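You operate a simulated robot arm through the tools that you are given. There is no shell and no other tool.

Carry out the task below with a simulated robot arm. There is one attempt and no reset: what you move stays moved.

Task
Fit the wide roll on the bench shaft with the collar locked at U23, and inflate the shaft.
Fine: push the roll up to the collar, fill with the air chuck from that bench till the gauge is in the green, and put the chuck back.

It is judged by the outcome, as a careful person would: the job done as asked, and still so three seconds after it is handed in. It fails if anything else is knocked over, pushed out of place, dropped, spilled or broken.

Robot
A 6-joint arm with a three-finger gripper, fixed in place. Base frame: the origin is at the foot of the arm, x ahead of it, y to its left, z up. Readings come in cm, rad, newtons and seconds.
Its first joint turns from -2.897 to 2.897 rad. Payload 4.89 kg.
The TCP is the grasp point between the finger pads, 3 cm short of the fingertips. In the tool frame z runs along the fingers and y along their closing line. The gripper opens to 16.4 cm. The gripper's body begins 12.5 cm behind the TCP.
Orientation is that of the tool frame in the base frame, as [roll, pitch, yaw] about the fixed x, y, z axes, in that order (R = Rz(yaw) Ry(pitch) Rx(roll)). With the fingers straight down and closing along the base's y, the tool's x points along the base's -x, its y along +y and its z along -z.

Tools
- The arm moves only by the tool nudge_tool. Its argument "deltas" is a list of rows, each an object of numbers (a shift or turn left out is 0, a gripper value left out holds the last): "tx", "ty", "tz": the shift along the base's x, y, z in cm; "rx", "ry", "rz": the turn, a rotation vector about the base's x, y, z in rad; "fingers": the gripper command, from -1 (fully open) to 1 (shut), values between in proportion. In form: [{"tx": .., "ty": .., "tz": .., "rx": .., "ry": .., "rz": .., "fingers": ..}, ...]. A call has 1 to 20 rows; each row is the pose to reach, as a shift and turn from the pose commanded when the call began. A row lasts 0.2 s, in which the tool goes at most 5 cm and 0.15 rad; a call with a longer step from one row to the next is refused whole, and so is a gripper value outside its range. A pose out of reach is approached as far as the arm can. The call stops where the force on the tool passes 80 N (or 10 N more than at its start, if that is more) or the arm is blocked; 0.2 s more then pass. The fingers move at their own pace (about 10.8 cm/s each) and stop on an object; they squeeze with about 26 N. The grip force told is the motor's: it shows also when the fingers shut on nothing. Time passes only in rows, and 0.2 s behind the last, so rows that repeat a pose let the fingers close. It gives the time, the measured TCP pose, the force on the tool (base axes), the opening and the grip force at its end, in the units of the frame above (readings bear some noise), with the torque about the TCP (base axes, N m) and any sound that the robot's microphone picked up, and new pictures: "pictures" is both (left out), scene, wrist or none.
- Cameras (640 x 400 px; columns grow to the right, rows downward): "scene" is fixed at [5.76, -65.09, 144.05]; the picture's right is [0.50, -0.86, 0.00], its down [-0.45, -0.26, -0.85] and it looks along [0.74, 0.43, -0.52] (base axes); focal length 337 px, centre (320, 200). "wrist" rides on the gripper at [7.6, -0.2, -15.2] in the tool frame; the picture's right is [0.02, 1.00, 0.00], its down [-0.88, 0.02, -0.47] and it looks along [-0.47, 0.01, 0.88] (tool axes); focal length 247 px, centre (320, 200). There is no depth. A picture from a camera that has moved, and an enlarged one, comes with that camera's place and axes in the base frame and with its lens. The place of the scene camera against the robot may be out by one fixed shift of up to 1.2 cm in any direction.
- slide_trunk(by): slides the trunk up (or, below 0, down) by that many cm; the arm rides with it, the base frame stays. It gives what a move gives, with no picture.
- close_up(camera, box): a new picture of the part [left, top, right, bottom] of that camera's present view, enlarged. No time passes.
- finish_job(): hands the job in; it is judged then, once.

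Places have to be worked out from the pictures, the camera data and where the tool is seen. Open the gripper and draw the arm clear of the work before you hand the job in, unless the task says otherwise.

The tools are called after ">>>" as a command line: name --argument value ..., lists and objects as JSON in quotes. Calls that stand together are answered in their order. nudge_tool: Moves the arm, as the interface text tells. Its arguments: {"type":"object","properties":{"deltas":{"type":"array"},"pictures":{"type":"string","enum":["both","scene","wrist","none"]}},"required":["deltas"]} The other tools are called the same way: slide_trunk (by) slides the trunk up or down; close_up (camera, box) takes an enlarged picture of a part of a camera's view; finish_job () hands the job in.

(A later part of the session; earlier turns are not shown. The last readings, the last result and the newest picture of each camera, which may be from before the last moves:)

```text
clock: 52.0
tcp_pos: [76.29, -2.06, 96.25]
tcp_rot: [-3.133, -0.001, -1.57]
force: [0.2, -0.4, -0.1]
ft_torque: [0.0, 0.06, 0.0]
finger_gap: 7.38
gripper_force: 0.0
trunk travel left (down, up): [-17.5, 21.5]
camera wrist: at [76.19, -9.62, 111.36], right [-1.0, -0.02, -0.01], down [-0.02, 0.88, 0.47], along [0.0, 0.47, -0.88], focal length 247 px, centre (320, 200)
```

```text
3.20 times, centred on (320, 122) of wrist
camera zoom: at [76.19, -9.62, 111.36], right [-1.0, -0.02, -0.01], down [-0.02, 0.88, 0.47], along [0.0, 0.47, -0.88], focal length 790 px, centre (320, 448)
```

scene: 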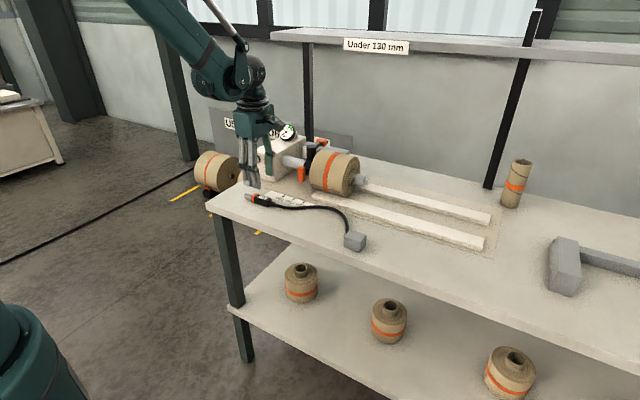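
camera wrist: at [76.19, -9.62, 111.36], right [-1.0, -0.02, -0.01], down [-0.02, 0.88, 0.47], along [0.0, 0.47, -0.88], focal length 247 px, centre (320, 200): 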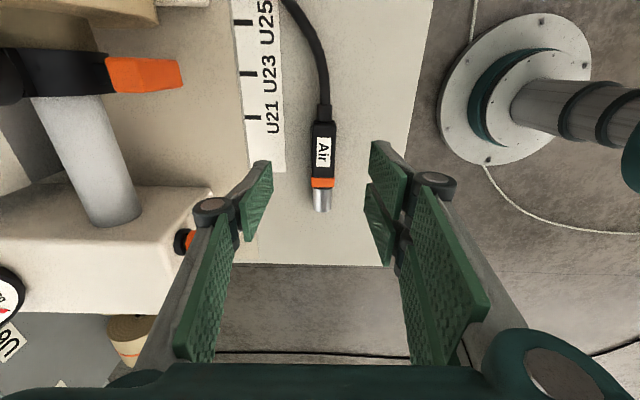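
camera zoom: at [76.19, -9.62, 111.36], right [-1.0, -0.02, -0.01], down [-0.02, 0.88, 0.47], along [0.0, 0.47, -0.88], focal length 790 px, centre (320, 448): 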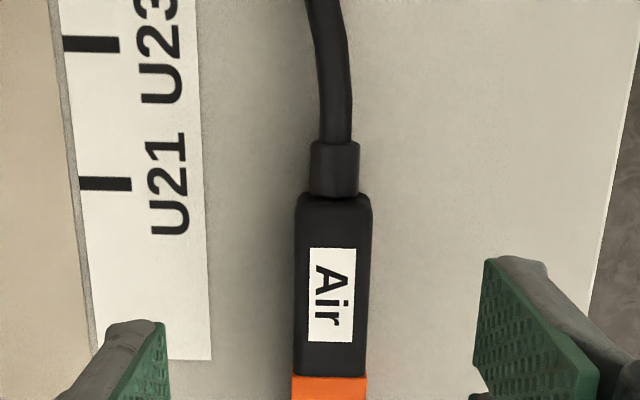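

The chuck is at x≈75.95, close to centred between the fingers. I continue down to just above it and check the measured pose for any reach limit.

>>> nudge_tool --deltas '[{"tx": -0.3, "ty": -0.2, "tz": -2}, {"tx": -0.3, "ty": -0.2, "tz": -4}, {"tx": -0.3, "ty": -0.2, "tz": -5.5}, {"tx": -0.3, "ty": -0.2, "tz": -5.5}]'

>>> close_up --camera "wrist" --box '[220, 90, 420, 215]'

>>> close_up --camera "scene" --box '[210, 150, 310, 220]'

```text
clock: 53.0
tcp_pos: [75.61, -2.38, 90.89]
tcp_rot: [-3.133, 0.002, -1.571]
force: [1.2, -0.5, -0.3]
ft_torque: [0.0, 0.03, 0.02]
finger_gap: 7.37
gripper_force: 0.1
trunk travel left (down, up): [-17.5, 21.5]
camera wrist: at [75.53, -9.9, 105.93], right [-1.0, -0.02, -0.01], down [-0.02, 0.88, 0.47], along [0.0, 0.47, -0.88], focal length 247 px, centre (320, 200)
```

scene: 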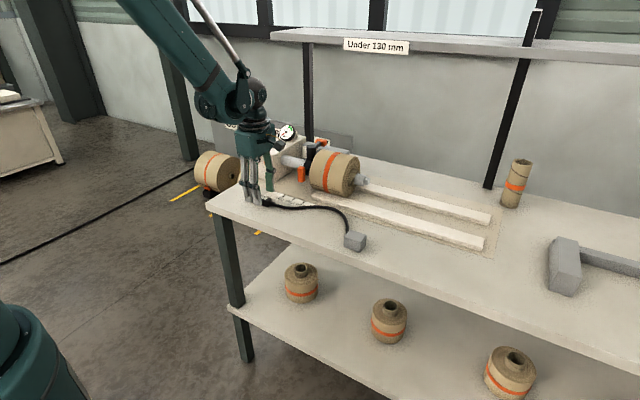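
wrist: 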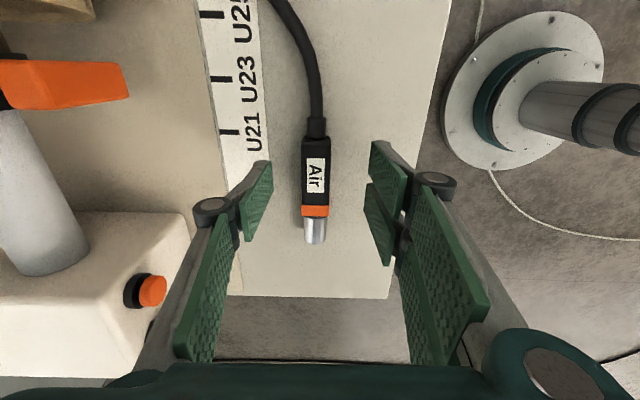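

```text
3.20 times, centred on (320, 152) of wrist
camera zoom: at [75.53, -9.9, 105.93], right [-1.0, -0.02, -0.01], down [-0.02, 0.88, 0.47], along [0.0, 0.47, -0.88], focal length 790 px, centre (320, 352)
```

zoom: 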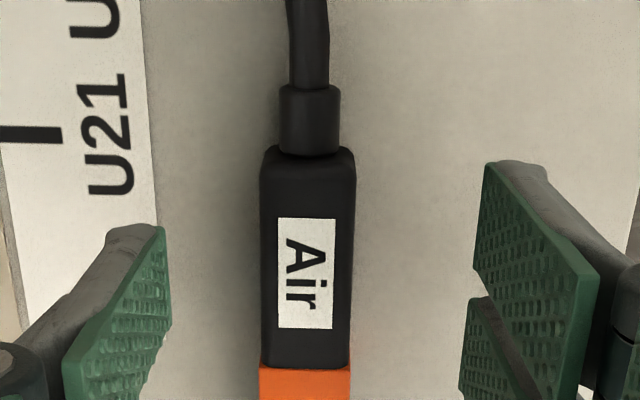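

```text
5.71 times, centred on (260, 185) of scene
camera zoom: at [5.76, -65.09, 144.05], right [0.5, -0.86, 0.0], down [-0.45, -0.26, -0.85], along [0.74, 0.43, -0.52], focal length 1927 px, centre (663, 286)
```

zoom: 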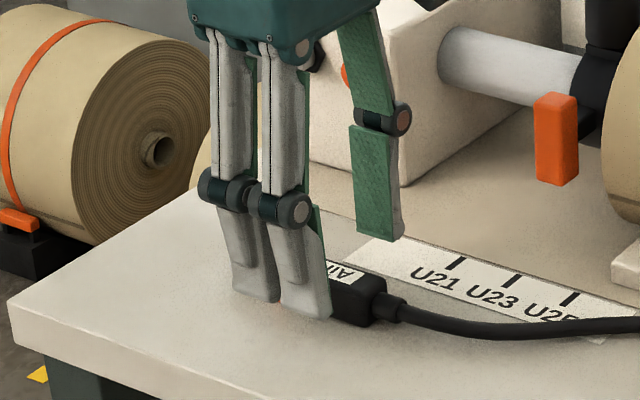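

The arm reaches here fine. I shift 0.3 cm in +x to centre on the block-shaped body (x≈75.9) and lower the tips to about 0.7 cm above the bench.

>>> nudge_tool --deltas '[{"tx": 0.3, "tz": -1}, {"tx": 0.3, "tz": -1.8}, {"tx": 0.3, "tz": -2.3}, {"tx": 0.3, "tz": -2.3}]' --pictures "wrist"

>>> close_up --camera "scene" --box '[210, 150, 310, 220]'

```text
clock: 54.0
tcp_pos: [75.86, -2.36, 88.54]
tcp_rot: [-3.133, 0.001, -1.57]
force: [-0.9, 0.1, -0.1]
ft_torque: [-0.03, 0.0, 0.01]
finger_gap: 7.38
gripper_force: 0.2
trunk travel left (down, up): [-17.5, 21.5]
camera wrist: at [75.79, -9.87, 103.61], right [-1.0, -0.02, -0.01], down [-0.02, 0.88, 0.47], along [0.0, 0.47, -0.88], focal length 247 px, centre (320, 200)
```

wrist: 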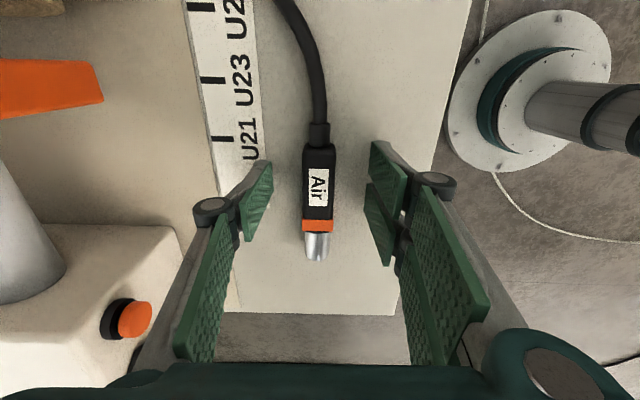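

```text
5.71 times, centred on (260, 185) of scene
camera zoom: at [5.76, -65.09, 144.05], right [0.5, -0.86, 0.0], down [-0.45, -0.26, -0.85], along [0.74, 0.43, -0.52], focal length 1927 px, centre (663, 286)
```

zoom: 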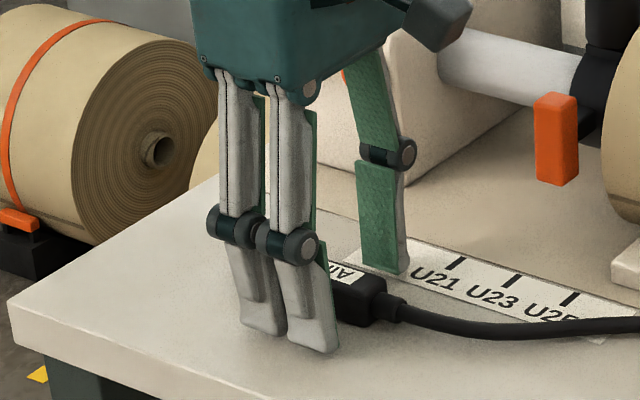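

Centred now, with the tips at about z=85.5 and no contact force. I close on the chuck body.

>>> nudge_tool --deltas '[{"fingers": 0.3}, {"fingers": 0.5}, {"fingers": 0.7}, {"fingers": 0.85}, {"fingers": 0.85}, {"fingers": 0.85}]' --pictures "wrist"

>>> close_up --camera "scene" --box '[210, 150, 310, 220]'

```text
clock: 55.4
tcp_pos: [75.97, -2.29, 88.43]
tcp_rot: [-3.133, 0.001, -1.569]
force: [-0.9, 0.0, -0.4]
ft_torque: [0.0, 0.03, 0.03]
finger_gap: 2.39
gripper_force: 26.0
trunk travel left (down, up): [-17.5, 21.5]
camera wrist: at [75.78, -9.87, 103.62], right [-1.0, -0.02, -0.01], down [-0.02, 0.88, 0.47], along [0.0, 0.47, -0.88], focal length 247 px, centre (320, 200)
```

wrist: 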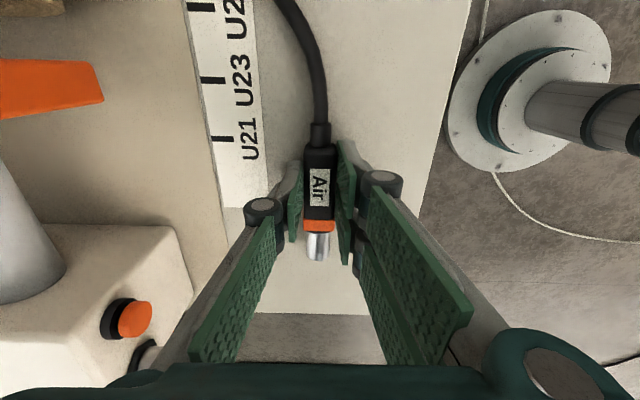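

```text
5.71 times, centred on (260, 185) of scene
camera zoom: at [5.76, -65.09, 144.05], right [0.5, -0.86, 0.0], down [-0.45, -0.26, -0.85], along [0.74, 0.43, -0.52], focal length 1927 px, centre (663, 286)
```

zoom: 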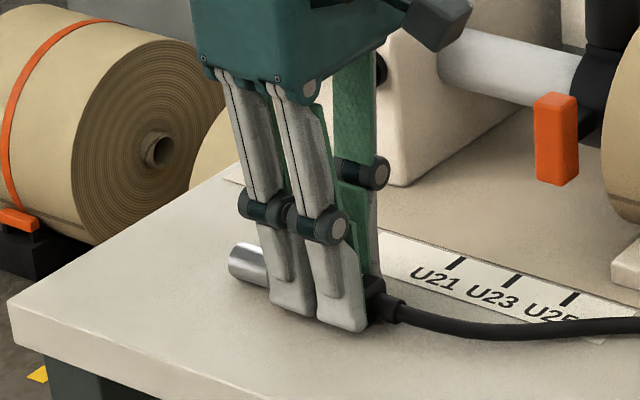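

The chuck is held (2.4 cm). I lift it 7 cm, watching the force for any hose tension.

>>> nudge_tool --deltas '[{"tz": 1}, {"tz": 3}, {"tz": 5}, {"tz": 7}, {"tz": 7}]'

>>> close_up --camera "scene" --box '[210, 130, 370, 250]'

```text
clock: 56.6
tcp_pos: [76.04, -2.48, 95.6]
tcp_rot: [-3.131, 0.001, -1.571]
force: [-0.6, -0.3, -0.8]
ft_torque: [-0.06, -0.02, 0.02]
finger_gap: 2.36
gripper_force: 26.4
trunk travel left (down, up): [-17.5, 21.5]
camera wrist: at [75.95, -10.0, 110.67], right [-1.0, -0.02, -0.01], down [-0.02, 0.88, 0.47], along [0.0, 0.47, -0.88], focal length 247 px, centre (320, 200)
```

scene: 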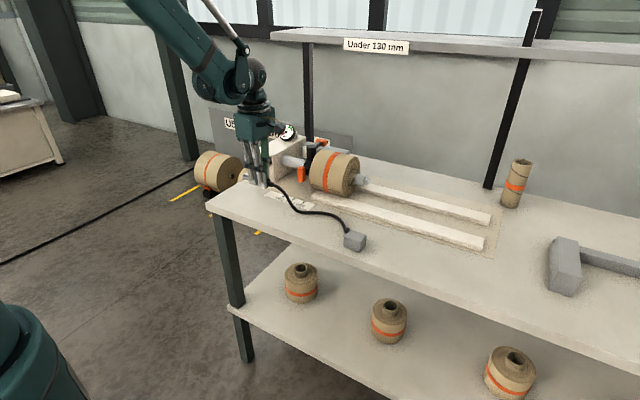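
wrist: 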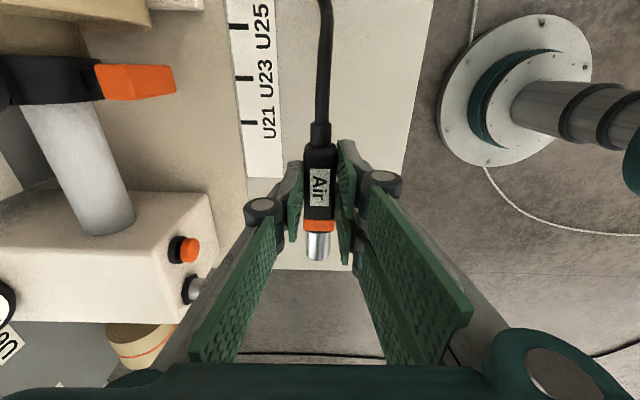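

```text
3.33 times, centred on (290, 190) of scene
camera zoom: at [5.76, -65.09, 144.05], right [0.5, -0.86, 0.0], down [-0.45, -0.26, -0.85], along [0.74, 0.43, -0.52], focal length 1124 px, centre (420, 233)
```

zoom: 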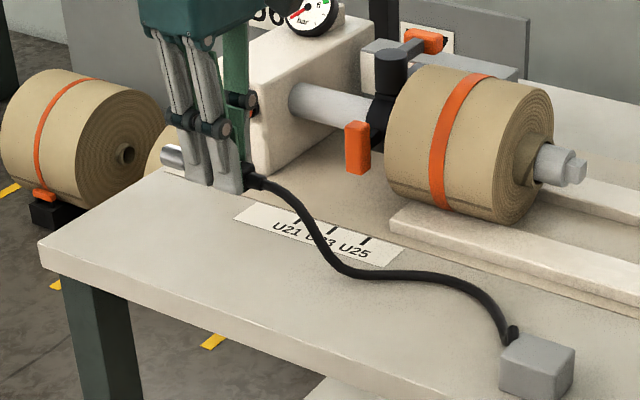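

No hose pull. I turn the hand by -90° so the chuck's tip points to +x, toward the valve.

>>> nudge_tool --deltas '[{"rz": -0.143}, {"rz": -0.286}, {"rz": -0.428}, {"rz": -0.571}, {"rz": -0.714}, {"rz": -0.857}, {"rz": -1.0}, {"rz": -1.142}, {"rz": -1.285}, {"rz": -1.428}, {"rz": -1.57}, {"rz": -1.57}]'

>>> close_up --camera "wrist" --box '[240, 120, 480, 270]'

>>> close_up --camera "scene" --box '[210, 130, 370, 250]'

```text
clock: 59.2
tcp_pos: [75.92, -2.34, 95.48]
tcp_rot: [-3.133, 0.0, -3.141]
force: [0.5, 0.3, -1.7]
ft_torque: [0.01, 0.01, 0.01]
finger_gap: 2.37
gripper_force: 26.3
trunk travel left (down, up): [-17.5, 21.5]
camera wrist: at [68.17, -2.27, 110.65], right [-0.02, 1.0, -0.01], down [0.88, 0.02, 0.47], along [0.47, 0.0, -0.88], focal length 247 px, centre (320, 200)
```

scene: 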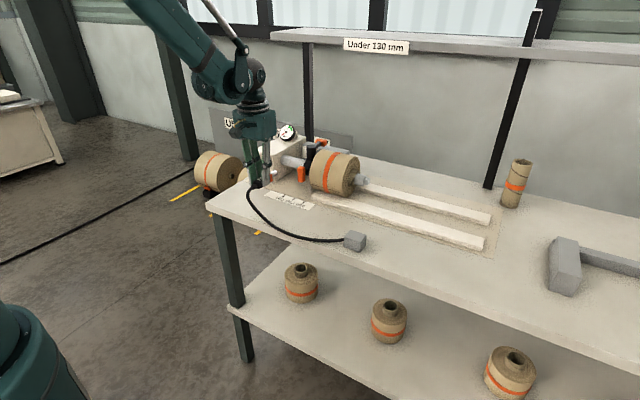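
wrist: 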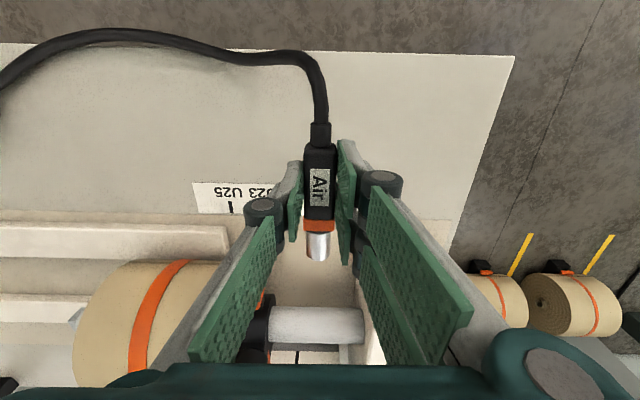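

```text
2.67 times, centred on (360, 195) of wrist
camera zoom: at [68.17, -2.27, 110.65], right [-0.02, 1.0, -0.01], down [0.88, 0.02, 0.47], along [0.47, 0.0, -0.88], focal length 659 px, centre (213, 213)
```

zoom: 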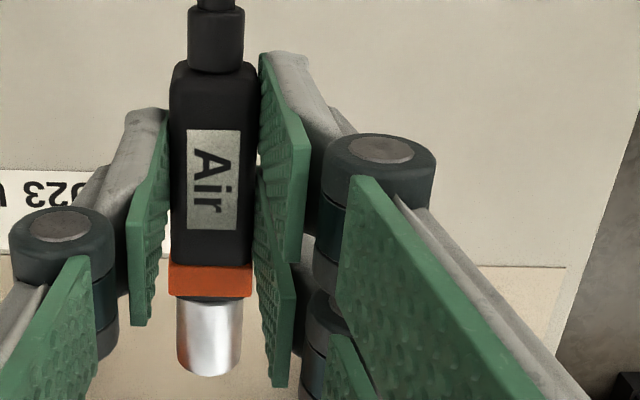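

```text
3.33 times, centred on (290, 190) of scene
camera zoom: at [5.76, -65.09, 144.05], right [0.5, -0.86, 0.0], down [-0.45, -0.26, -0.85], along [0.74, 0.43, -0.52], focal length 1124 px, centre (420, 233)
```

zoom: 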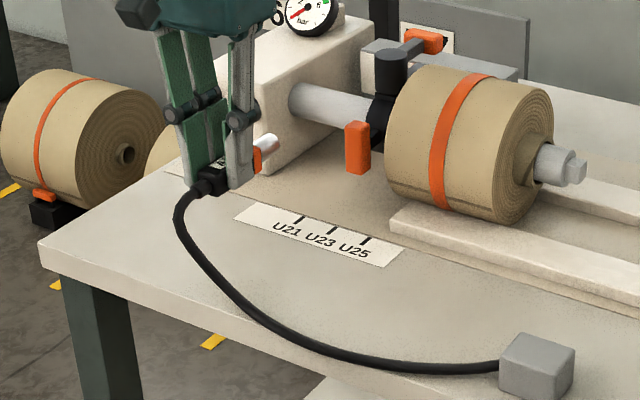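

The tip now points to +x and the hose follows freely. I carry the chuck over in front of the valve (about y=10), still about 5 cm short of it.

>>> nudge_tool --deltas '[{"ty": 3}, {"ty": 6}, {"ty": 9}, {"ty": 12.2}, {"ty": 12.2}]'

>>> close_up --camera "wrist" --box '[240, 150, 440, 290]'

>>> close_up --camera "scene" --box '[200, 120, 300, 200]'

```text
clock: 60.4
tcp_pos: [76.16, 9.82, 95.6]
tcp_rot: [-3.132, 0.0, -3.14]
force: [0.5, 0.3, -1.1]
ft_torque: [-0.02, 0.01, 0.01]
finger_gap: 2.37
gripper_force: 25.3
trunk travel left (down, up): [-17.5, 21.5]
camera wrist: at [68.43, 9.88, 110.78], right [-0.02, 1.0, -0.01], down [0.88, 0.03, 0.47], along [0.47, 0.0, -0.88], focal length 247 px, centre (320, 200)
```

scene: 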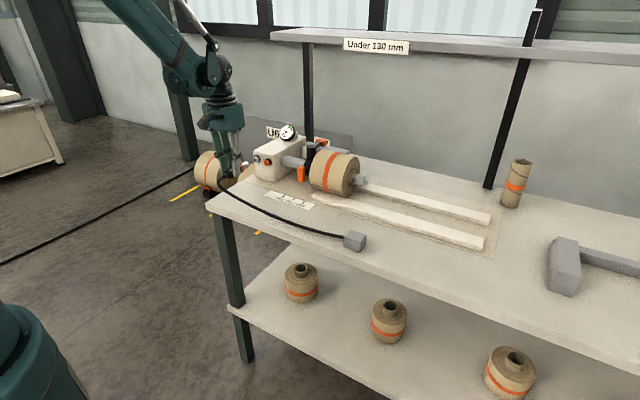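
wrist: 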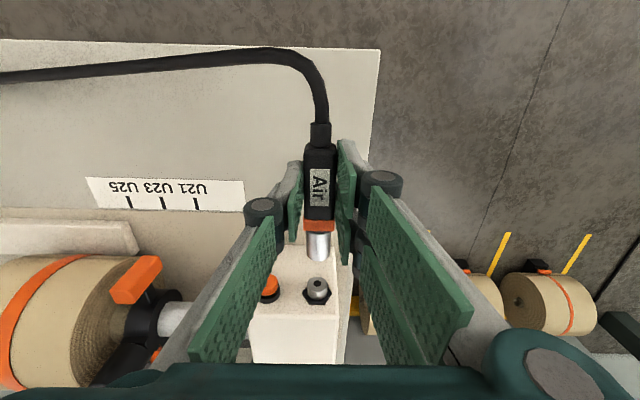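

```text
2.86 times, centred on (340, 220) of wrist
camera zoom: at [68.43, 9.88, 110.78], right [-0.02, 1.0, -0.01], down [0.88, 0.03, 0.47], along [0.47, 0.0, -0.88], focal length 706 px, centre (263, 143)
```

zoom: 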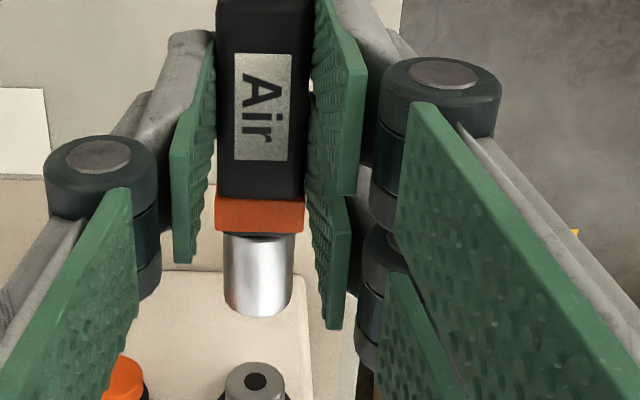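

```text
5.00 times, centred on (250, 160) of scene
camera zoom: at [5.76, -65.09, 144.05], right [0.5, -0.86, 0.0], down [-0.45, -0.26, -0.85], along [0.74, 0.43, -0.52], focal length 1686 px, centre (670, 400)
```

zoom: 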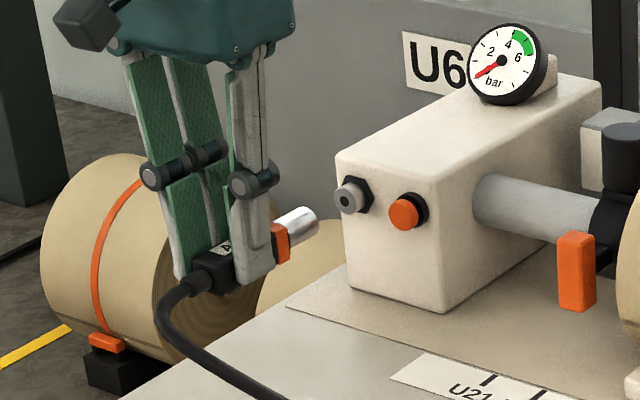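

The wrist view shows the chuck's axis pointing at the valve sideways. I enlarge the scene view further to compare heights of tip and nipple.

>>> close_up --camera "scene" --box '[236, 145, 286, 185]'

>>> close_up --camera "wrist" --box '[280, 210, 360, 310]'

```text
10.00 times, centred on (261, 165) of scene
camera zoom: at [5.76, -65.09, 144.05], right [0.5, -0.86, 0.0], down [-0.45, -0.26, -0.85], along [0.74, 0.43, -0.52], focal length 3372 px, centre (910, 550)
```

zoom: 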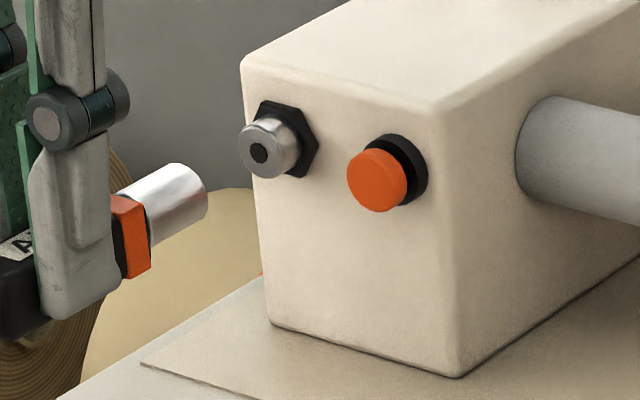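

```text
4.00 times, centred on (320, 260) of wrist
camera zoom: at [68.43, 9.88, 110.78], right [-0.02, 1.0, -0.01], down [0.88, 0.03, 0.47], along [0.47, 0.0, -0.88], focal length 988 px, centre (320, -40)
```

zoom: 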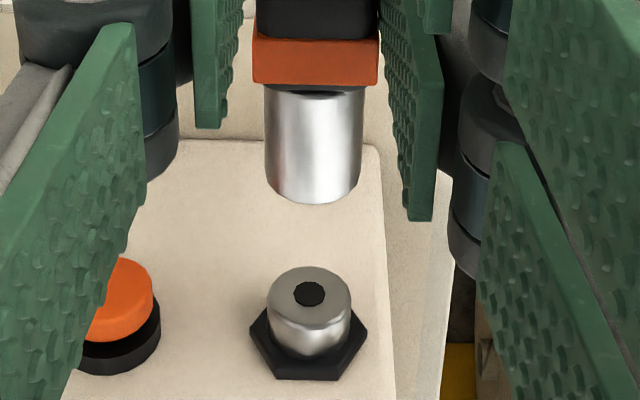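

Tip and nipple are on one line in both views (scene slope to the nipple equals the chuck's own axis slope), with about 3.7 cm to go. I advance 3 cm along +x.

>>> nudge_tool --deltas '[{"tx": 0.8}, {"tx": 1.6}, {"tx": 2.4}, {"tx": 3.0}, {"tx": 3.0}]' --pictures "wrist"

>>> close_up --camera "scene" --box '[236, 145, 286, 185]'

>>> close_up --camera "wrist" --box '[280, 210, 360, 310]'

```text
clock: 61.6
tcp_pos: [79.03, 9.71, 95.56]
tcp_rot: [-3.132, -0.001, -3.14]
force: [0.4, 0.1, -0.8]
ft_torque: [-0.01, 0.05, 0.0]
finger_gap: 2.39
gripper_force: 26.2
trunk travel left (down, up): [-17.5, 21.5]
camera wrist: at [71.27, 9.92, 110.65], right [-0.02, 1.0, -0.01], down [0.88, 0.02, 0.47], along [0.47, 0.0, -0.88], focal length 247 px, centre (320, 200)
```

wrist: 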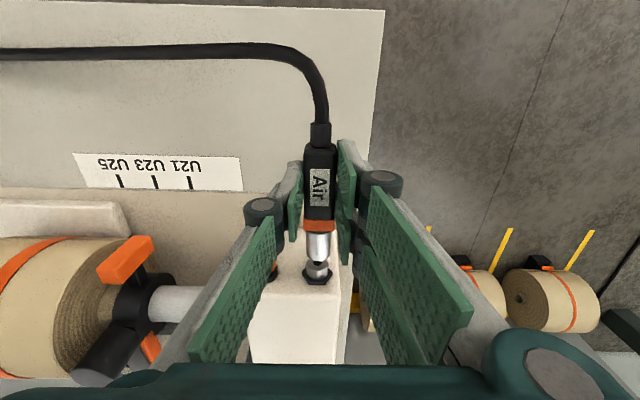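

```text
10.00 times, centred on (261, 165) of scene
camera zoom: at [5.76, -65.09, 144.05], right [0.5, -0.86, 0.0], down [-0.45, -0.26, -0.85], along [0.74, 0.43, -0.52], focal length 3372 px, centre (910, 550)
```

zoom: 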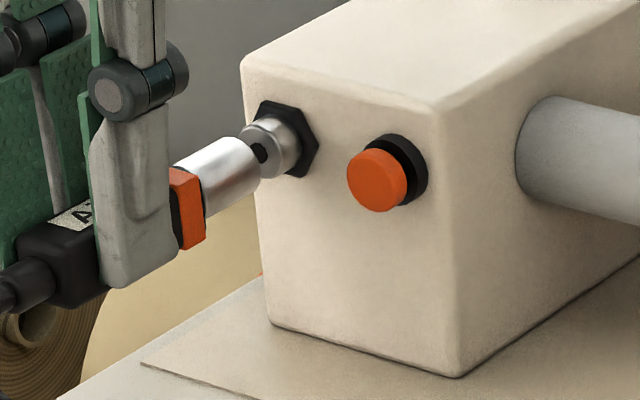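

```text
4.00 times, centred on (320, 260) of wrist
camera zoom: at [71.27, 9.92, 110.65], right [-0.02, 1.0, -0.01], down [0.88, 0.02, 0.47], along [0.47, 0.0, -0.88], focal length 988 px, centre (320, -40)
```

zoom: 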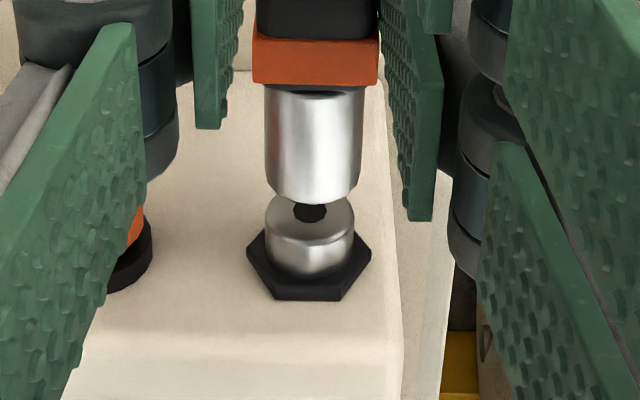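

Nearly touching and well aligned. I advance in 1–2 mm steps until contact, with a light push, and watch the gauge.

>>> nudge_tool --deltas '[{"tx": 0.2, "tz": 0.05, "ty": -0.04}, {"tx": 0.35, "tz": 0.05, "ty": -0.04}, {"tx": 0.5, "tz": 0.05, "ty": -0.04}, {"tx": 0.6, "tz": 0.05, "ty": -0.04}]' --pictures "wrist"

>>> close_up --camera "scene" --box '[236, 115, 316, 180]'

>>> close_up --camera "wrist" --box '[280, 210, 360, 310]'

```text
clock: 62.6
tcp_pos: [79.61, 9.77, 95.58]
tcp_rot: [-3.132, 0.0, -3.14]
force: [-0.1, -0.7, -1.7]
ft_torque: [0.0, 0.04, -0.02]
finger_gap: 2.36
gripper_force: 26.5
trunk travel left (down, up): [-17.5, 21.5]
camera wrist: at [71.81, 9.89, 110.65], right [-0.02, 1.0, -0.01], down [0.88, 0.02, 0.47], along [0.47, 0.0, -0.88], focal length 247 px, centre (320, 200)
```

wrist: 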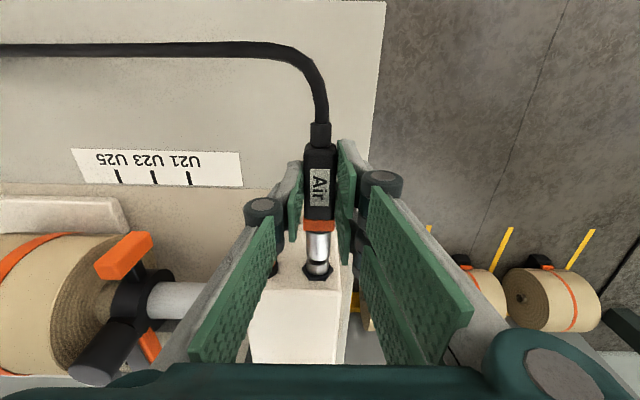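

```text
6.15 times, centred on (276, 148) of scene
camera zoom: at [5.76, -65.09, 144.05], right [0.5, -0.86, 0.0], down [-0.45, -0.26, -0.85], along [0.74, 0.43, -0.52], focal length 2075 px, centre (591, 523)
```

zoom: 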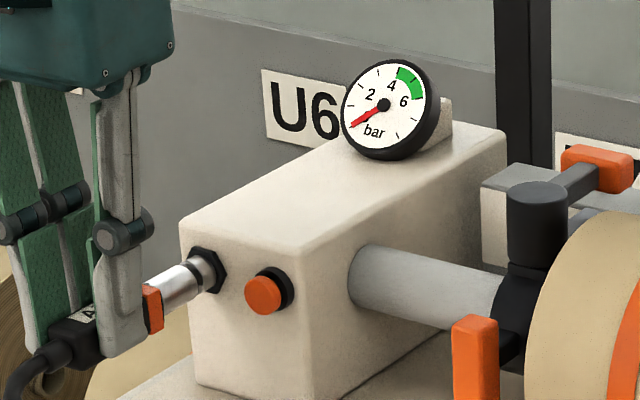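

```text
4.00 times, centred on (320, 260) of wrist
camera zoom: at [71.81, 9.89, 110.65], right [-0.02, 1.0, -0.01], down [0.88, 0.02, 0.47], along [0.47, 0.0, -0.88], focal length 988 px, centre (320, -40)
```

zoom: 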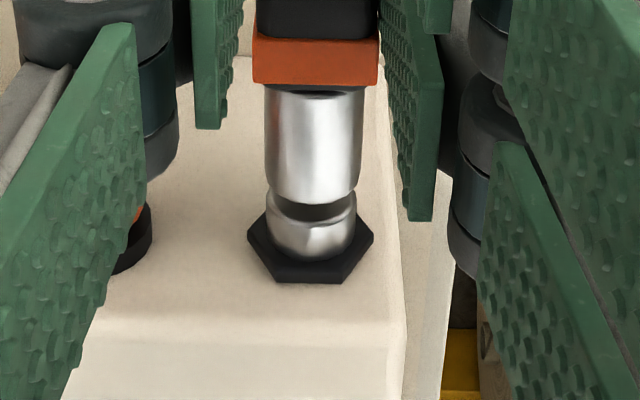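

Just short of contact, gauge still near 0. I press on in small steps.

>>> nudge_tool --deltas '[{"tx": 0.1}, {"tx": 0.2}, {"tx": 0.3}]' --pictures "none"

>>> close_up --camera "scene" --box '[236, 115, 316, 180]'

>>> close_up --camera "wrist" --box '[280, 210, 360, 310]'

```text
clock: 63.4
tcp_pos: [79.8, 9.88, 95.46]
tcp_rot: [-3.134, 0.002, -3.139]
force: [0.2, 0.0, -2.9]
ft_torque: [0.02, 0.04, -0.02]
finger_gap: 2.37
gripper_force: 26.6
trunk travel left (down, up): [-17.5, 21.5]
```

```text
6.15 times, centred on (276, 148) of scene
camera zoom: at [5.76, -65.09, 144.05], right [0.5, -0.86, 0.0], down [-0.45, -0.26, -0.85], along [0.74, 0.43, -0.52], focal length 2075 px, centre (591, 523)
```

zoom: 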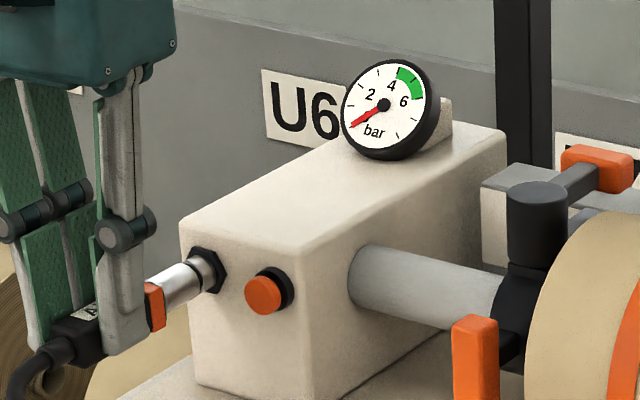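

```text
4.00 times, centred on (320, 260) of wrist
camera zoom: at [72.1, 9.98, 110.64], right [-0.02, 1.0, -0.01], down [0.88, 0.02, 0.47], along [0.47, 0.0, -0.88], focal length 988 px, centre (320, -40)
```

zoom: 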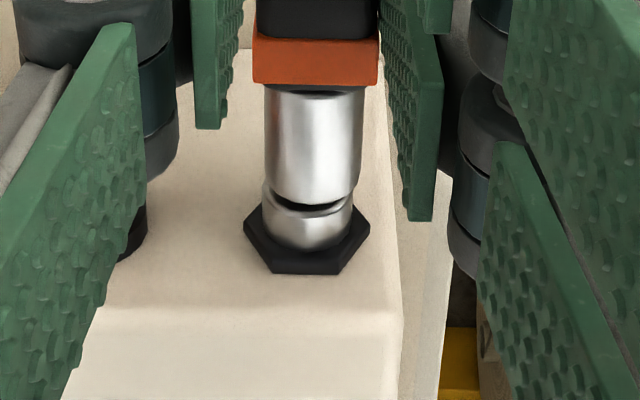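

A hair of a gap remains and the chuck sits about 1 mm to +y; I correct that and press on.

>>> nudge_tool --deltas '[{"tx": 0.1, "ty": -0.1}, {"tx": 0.2, "ty": -0.1}, {"tx": 0.3, "ty": -0.1}]' --pictures "none"

>>> close_up --camera "scene" --box '[236, 115, 316, 180]'

>>> close_up --camera "wrist" --box '[280, 210, 360, 310]'

```text
clock: 64.2
tcp_pos: [80.08, 9.76, 95.48]
tcp_rot: [-3.133, -0.001, -3.14]
force: [-4.2, 0.4, -1.9]
ft_torque: [0.02, 0.14, -0.03]
finger_gap: 2.37
gripper_force: 26.2
trunk travel left (down, up): [-17.5, 21.5]
```

```text
6.15 times, centred on (276, 148) of scene
camera zoom: at [5.76, -65.09, 144.05], right [0.5, -0.86, 0.0], down [-0.45, -0.26, -0.85], along [0.74, 0.43, -0.52], focal length 2075 px, centre (591, 523)
```

zoom: 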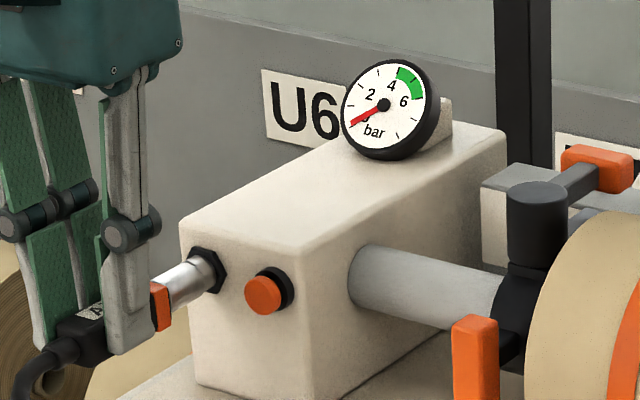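

```text
4.00 times, centred on (320, 260) of wrist
camera zoom: at [72.33, 9.81, 110.63], right [-0.02, 1.0, -0.01], down [0.88, 0.02, 0.47], along [0.47, 0.0, -0.88], focal length 988 px, centre (320, -40)
```

zoom: 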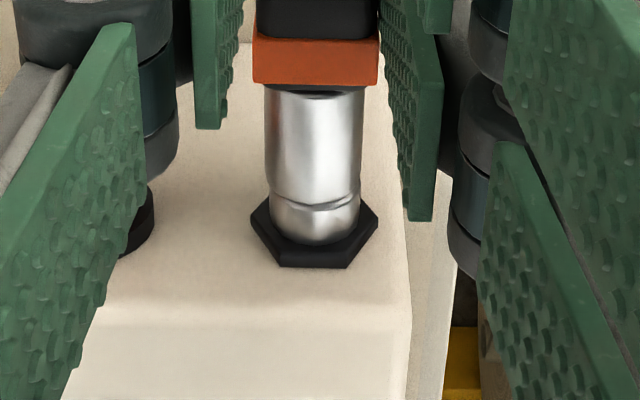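

Contact: -4 N along x and the needle may have just stirred. I press slightly more and hold briefly to see whether the gauge climbs.

>>> nudge_tool --deltas '[{"tx": 0.05, "ty": 0.03}, {"tx": 0.05, "ty": 0.03}]' --pictures "none"

>>> close_up --camera "scene" --box '[276, 120, 302, 142]'

```text
clock: 64.8
tcp_pos: [80.19, 9.64, 95.43]
tcp_rot: [-3.134, 0.002, -3.14]
force: [-19.8, 2.7, -6.0]
ft_torque: [0.06, 0.73, 0.11]
finger_gap: 2.35
gripper_force: 26.5
trunk travel left (down, up): [-17.5, 21.5]
```

```text
16.00 times, centred on (289, 131) of scene
camera zoom: at [5.76, -65.09, 144.05], right [0.5, -0.86, 0.0], down [-0.45, -0.26, -0.85], along [0.74, 0.43, -0.52], focal length 5394 px, centre (816, 1304)
```

zoom: 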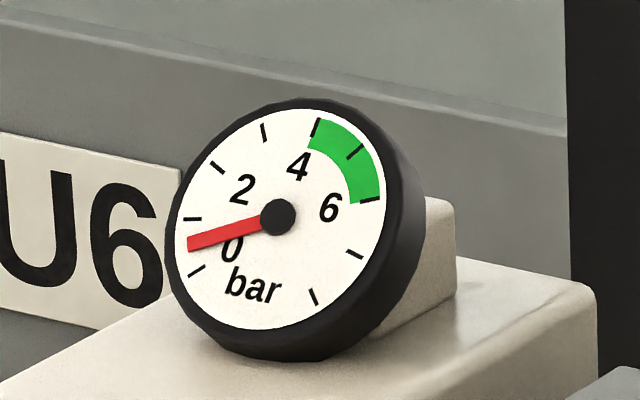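

The gauge is rising, now about 0.5 bar. I hold this pose for a second and read it again.

>>> nudge_tool --deltas '[{"tx": 0}, {"tx": 0}, {"tx": 0}, {"tx": 0}]' --pictures "none"

>>> close_up --camera "scene" --box '[276, 120, 302, 142]'

```text
clock: 65.8
tcp_pos: [80.21, 9.68, 95.53]
tcp_rot: [-3.131, 0.001, -3.14]
force: [-21.3, 3.2, -3.0]
ft_torque: [0.05, 0.61, 0.09]
finger_gap: 2.36
gripper_force: 26.3
trunk travel left (down, up): [-17.5, 21.5]
```

```text
16.00 times, centred on (289, 131) of scene
camera zoom: at [5.76, -65.09, 144.05], right [0.5, -0.86, 0.0], down [-0.45, -0.26, -0.85], along [0.74, 0.43, -0.52], focal length 5394 px, centre (816, 1304)
```

zoom: 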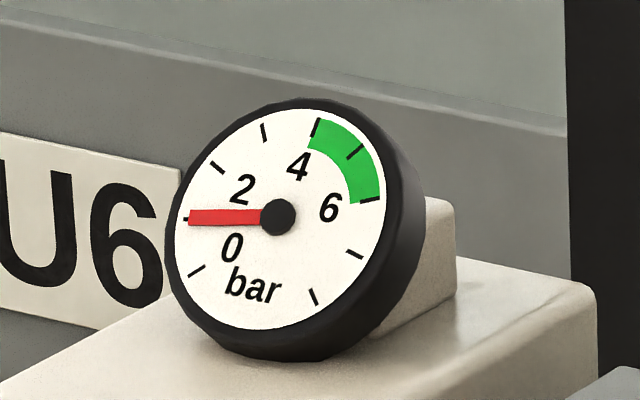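

It reads 1.0 bar, so about 0.5 bar/s. I hold for about 4 s more and check.

>>> nudge_tool --deltas '[{"tx": 0}, {"tx": 0}, {"tx": 0}, {"tx": 0}, {"tx": 0}, {"tx": 0}, {"tx": 0}, {"tx": 0}, {"tx": 0}, {"tx": 0}, {"tx": 0}, {"tx": 0}, {"tx": 0}, {"tx": 0}, {"tx": 0}, {"tx": 0}, {"tx": 0}, {"tx": 0}, {"tx": 0}]' --pictures "none"

>>> close_up --camera "scene" --box '[276, 120, 302, 142]'

```text
clock: 69.8
tcp_pos: [80.19, 9.57, 95.61]
tcp_rot: [-3.132, 0.003, -3.14]
force: [-13.3, 0.6, 0.2]
ft_torque: [0.04, 0.19, 0.0]
finger_gap: 2.37
gripper_force: 26.6
trunk travel left (down, up): [-17.5, 21.5]
```

```text
16.00 times, centred on (289, 131) of scene
camera zoom: at [5.76, -65.09, 144.05], right [0.5, -0.86, 0.0], down [-0.45, -0.26, -0.85], along [0.74, 0.43, -0.52], focal length 5394 px, centre (816, 1304)
```

zoom: 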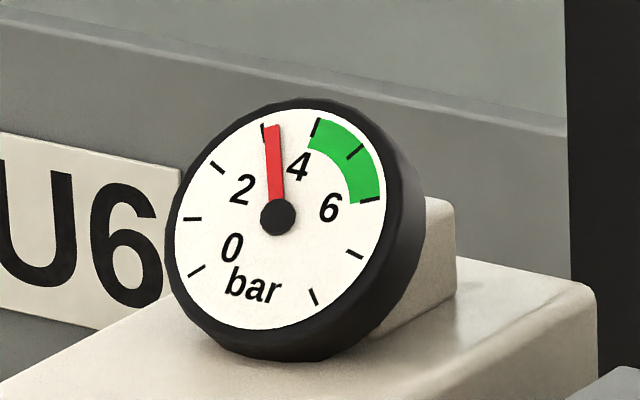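

About 3.15 bar now. Three more seconds should bring it to about 4.75, inside the green (4 to 6).

>>> nudge_tool --deltas '[{"tx": 0}, {"tx": 0}, {"tx": 0}, {"tx": 0}, {"tx": 0}, {"tx": 0}, {"tx": 0}, {"tx": 0}, {"tx": 0}, {"tx": 0}, {"tx": 0}, {"tx": 0}, {"tx": 0}, {"tx": 0}]' --pictures "none"

>>> close_up --camera "scene" --box '[276, 120, 302, 142]'

```text
clock: 72.8
tcp_pos: [80.26, 9.72, 95.48]
tcp_rot: [-3.134, 0.001, -3.138]
force: [-9.9, 0.9, -0.1]
ft_torque: [0.02, 0.2, -0.02]
finger_gap: 2.34
gripper_force: 26.0
trunk travel left (down, up): [-17.5, 21.5]
```

```text
16.00 times, centred on (289, 131) of scene
camera zoom: at [5.76, -65.09, 144.05], right [0.5, -0.86, 0.0], down [-0.45, -0.26, -0.85], along [0.74, 0.43, -0.52], focal length 5394 px, centre (816, 1304)
```

zoom: 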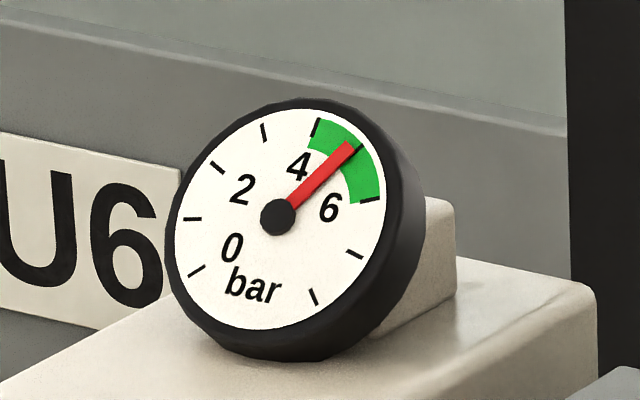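

The needle is at about 4.85 bar, in the middle of the green. I pull the chuck straight back off the valve.

>>> nudge_tool --deltas '[{"tx": -1.5}, {"tx": -3}, {"tx": -4.2}, {"tx": -4.2}]'

>>> close_up --camera "scene" --box '[236, 115, 316, 180]'

>>> close_up --camera "wrist" --box '[240, 120, 400, 290]'

```text
clock: 73.8
tcp_pos: [76.09, 9.37, 95.57]
tcp_rot: [-3.133, 0.0, -3.139]
force: [-0.1, 0.3, -0.9]
ft_torque: [-0.01, -0.01, 0.04]
finger_gap: 2.35
gripper_force: 26.1
trunk travel left (down, up): [-17.5, 21.5]
camera wrist: at [68.37, 9.67, 110.77], right [-0.02, 1.0, -0.01], down [0.88, 0.02, 0.47], along [0.47, 0.0, -0.88], focal length 247 px, centre (320, 200)
```

scene: 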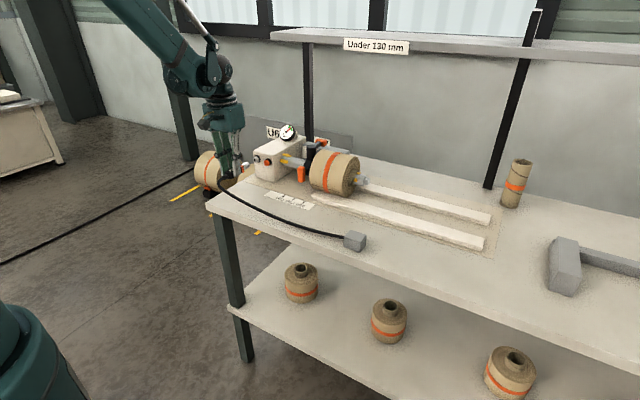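
wrist: 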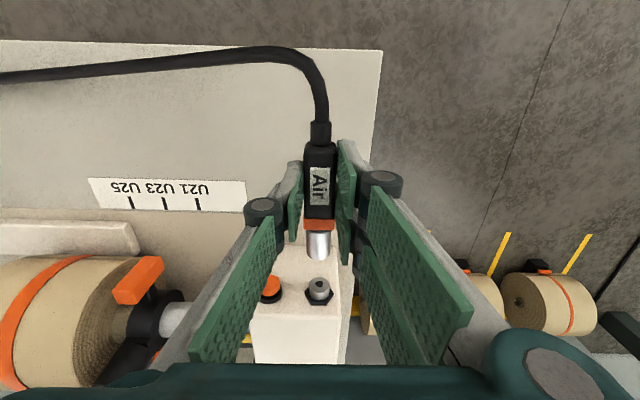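

```text
6.15 times, centred on (276, 148) of scene
camera zoom: at [5.76, -65.09, 144.05], right [0.5, -0.86, 0.0], down [-0.45, -0.26, -0.85], along [0.74, 0.43, -0.52], focal length 2075 px, centre (591, 523)
```

zoom: 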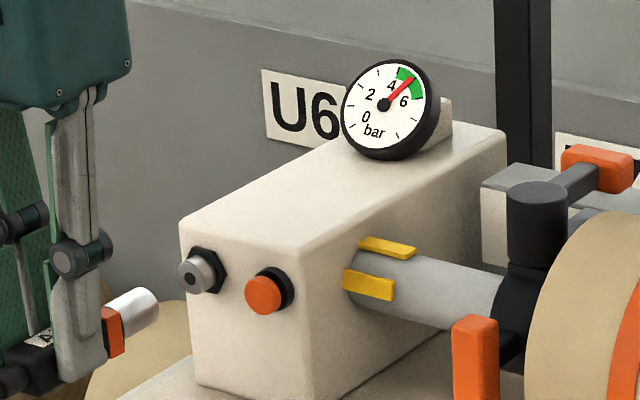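

```text
2.35 times, centred on (320, 205) of wrist
camera zoom: at [68.37, 9.67, 110.77], right [-0.02, 1.0, -0.01], down [0.88, 0.02, 0.47], along [0.47, 0.0, -0.88], focal length 581 px, centre (320, 188)
```

zoom: 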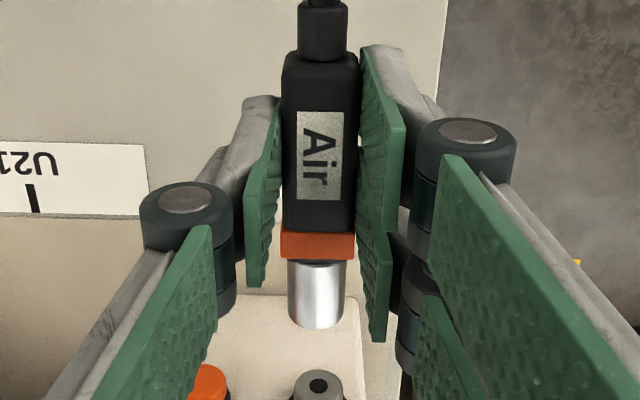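

The shaft's keys have popped out and the gauge stays in the green. I carry the chuck back the way it came: back along y, then turn it to its old direction.

>>> nudge_tool --deltas '[{"tx": -0.05, "ty": -3, "tz": -0.05}, {"tx": -0.05, "ty": -6, "tz": -0.05}, {"tx": -0.05, "ty": -9, "tz": -0.05}, {"tx": -0.05, "ty": -12.09, "tz": -0.05}, {"tx": -0.05, "ty": -12.09, "tz": -0.05, "rz": 0.143}, {"tx": -0.05, "ty": -12.09, "tz": -0.05, "rz": 0.286}, {"tx": -0.05, "ty": -12.09, "tz": -0.05, "rz": 0.428}, {"tx": -0.05, "ty": -12.09, "tz": -0.05, "rz": 0.571}, {"tx": -0.05, "ty": -12.09, "tz": -0.05, "rz": 0.714}, {"tx": -0.05, "ty": -12.09, "tz": -0.05, "rz": 0.857}, {"tx": -0.05, "ty": -12.09, "tz": -0.05, "rz": 1.0}, {"tx": -0.05, "ty": -12.09, "tz": -0.05, "rz": 1.142}, {"tx": -0.05, "ty": -12.09, "tz": -0.05, "rz": 1.285}, {"tx": -0.05, "ty": -12.09, "tz": -0.05, "rz": 1.428}, {"tx": -0.05, "ty": -12.09, "tz": -0.05, "rz": 1.57}, {"tx": -0.05, "ty": -12.09, "tz": -0.05, "rz": 1.57}]'

>>> close_up --camera "scene" --box '[210, 130, 370, 250]'

```text
clock: 77.2
tcp_pos: [75.85, -2.41, 95.4]
tcp_rot: [-3.132, 0.001, -1.569]
force: [-1.2, 0.7, -1.1]
ft_torque: [-0.02, 0.0, -0.01]
finger_gap: 2.35
gripper_force: 25.7
trunk travel left (down, up): [-17.5, 21.5]
camera wrist: at [75.84, -9.97, 110.53], right [-1.0, -0.02, -0.01], down [-0.03, 0.88, 0.47], along [0.0, 0.47, -0.88], focal length 247 px, centre (320, 200)
```

scene: 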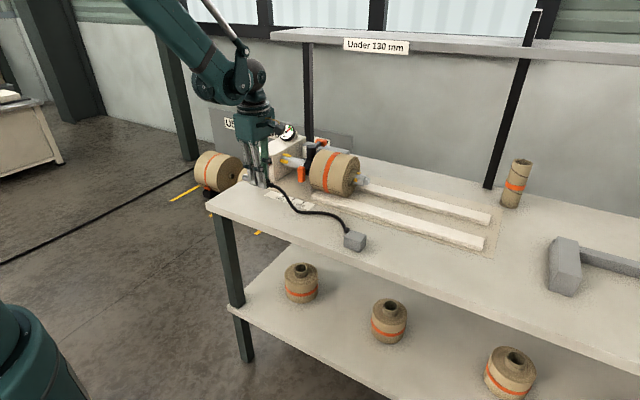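
wrist: 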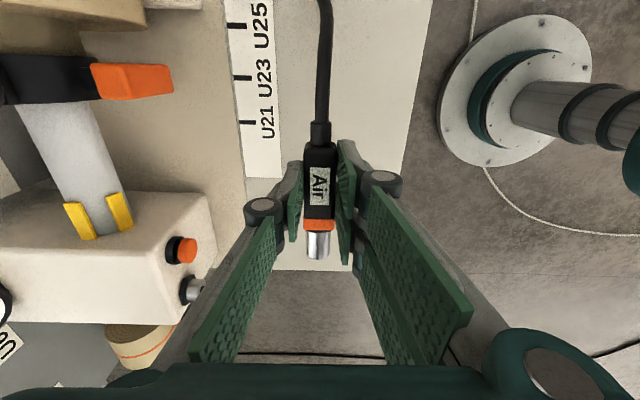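

```text
3.33 times, centred on (290, 190) of scene
camera zoom: at [5.76, -65.09, 144.05], right [0.5, -0.86, 0.0], down [-0.45, -0.26, -0.85], along [0.74, 0.43, -0.52], focal length 1124 px, centre (420, 233)
```

zoom: 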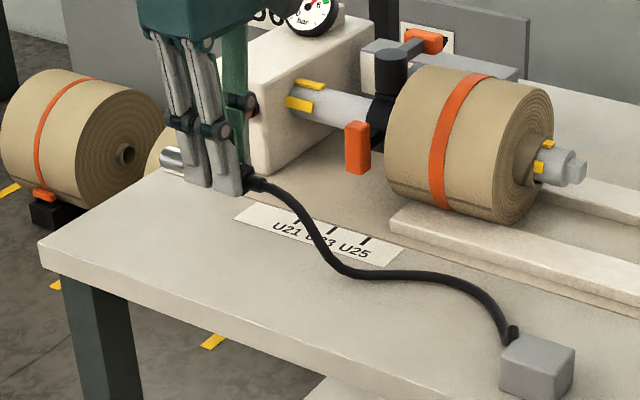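

The chuck is back over its place, in its old direction. I lower it, slowing at the end to feel the bench.

>>> nudge_tool --deltas '[{"tz": -2}, {"tz": -4}, {"tz": -5.5}, {"tz": -6.4}, {"tz": -6.7}, {"tz": -6.85}, {"tz": -6.95}, {"tz": -6.95}]' --pictures "none"

>>> close_up --camera "scene" --box '[210, 150, 310, 220]'

```text
clock: 79.0
tcp_pos: [75.9, -2.45, 88.59]
tcp_rot: [-3.133, -0.001, -1.571]
force: [-1.0, -0.3, -0.9]
ft_torque: [0.01, 0.03, 0.01]
finger_gap: 2.38
gripper_force: 25.9
trunk travel left (down, up): [-17.5, 21.5]
```

```text
5.71 times, centred on (260, 185) of scene
camera zoom: at [5.76, -65.09, 144.05], right [0.5, -0.86, 0.0], down [-0.45, -0.26, -0.85], along [0.74, 0.43, -0.52], focal length 1927 px, centre (663, 286)
```

zoom: 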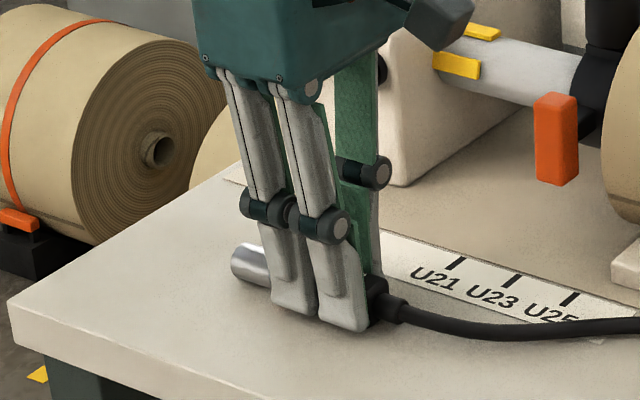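

Almost down, no contact force yet. I lower in half-millimetre steps until it rests.

>>> nudge_tool --deltas '[{"tz": -0.05}, {"tz": -0.1}, {"tz": -0.15}, {"tz": -0.15}]' --pictures "none"

```text
clock: 80.0
tcp_pos: [75.96, -2.27, 88.47]
tcp_rot: [-3.131, 0.0, -1.57]
force: [3.5, -8.1, 21.2]
ft_torque: [-0.06, -0.07, -0.03]
finger_gap: 2.37
gripper_force: 26.3
trunk travel left (down, up): [-17.5, 21.5]
```

It rests on the bench (21 N up). I ease off slightly, open, and check before lifting away.

>>> nudge_tool --deltas '[{"tz": 0.08}, {"tz": 0.08, "fingers": 0.6}, {"tz": 0.08, "fingers": 0.3}, {"tz": 0.08, "fingers": 0.1}, {"tz": 0.08, "fingers": 0.1}]'

>>> close_up --camera "scene" --box '[210, 150, 310, 220]'

```text
clock: 81.2
tcp_pos: [76.13, -2.41, 88.43]
tcp_rot: [-3.135, 0.001, -1.572]
force: [0.6, -0.1, 0.2]
ft_torque: [0.03, 0.01, 0.03]
finger_gap: 7.35
gripper_force: 0.1
trunk travel left (down, up): [-17.5, 21.5]
camera wrist: at [75.92, -9.89, 103.61], right [-1.0, -0.02, -0.01], down [-0.02, 0.88, 0.47], along [0.0, 0.47, -0.88], focal length 247 px, centre (320, 200)
```

scene: 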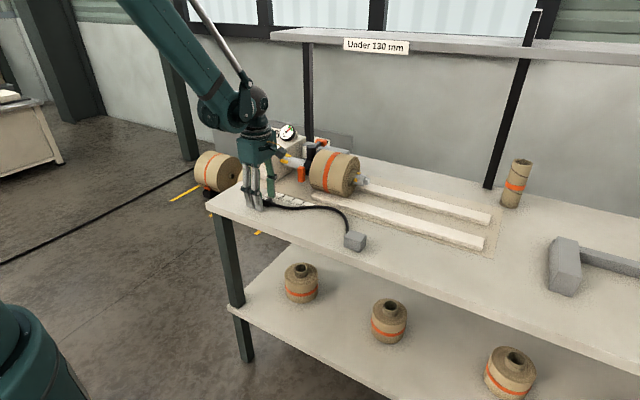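
wrist: 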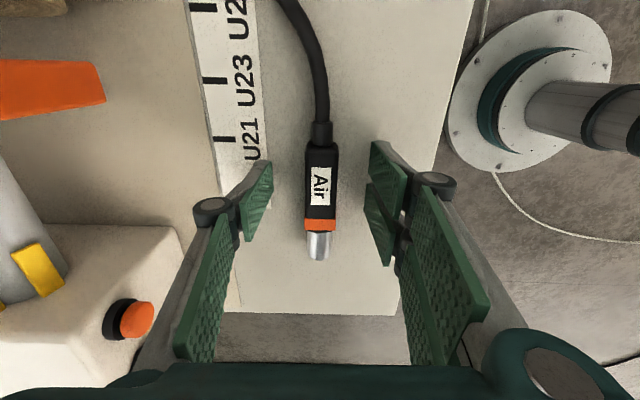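

```text
5.71 times, centred on (260, 185) of scene
camera zoom: at [5.76, -65.09, 144.05], right [0.5, -0.86, 0.0], down [-0.45, -0.26, -0.85], along [0.74, 0.43, -0.52], focal length 1927 px, centre (663, 286)
```

zoom: 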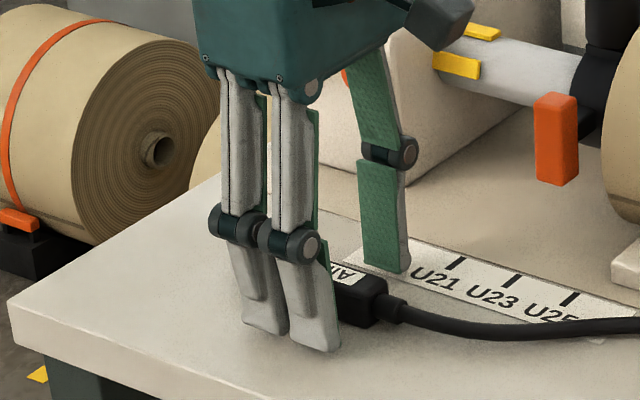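

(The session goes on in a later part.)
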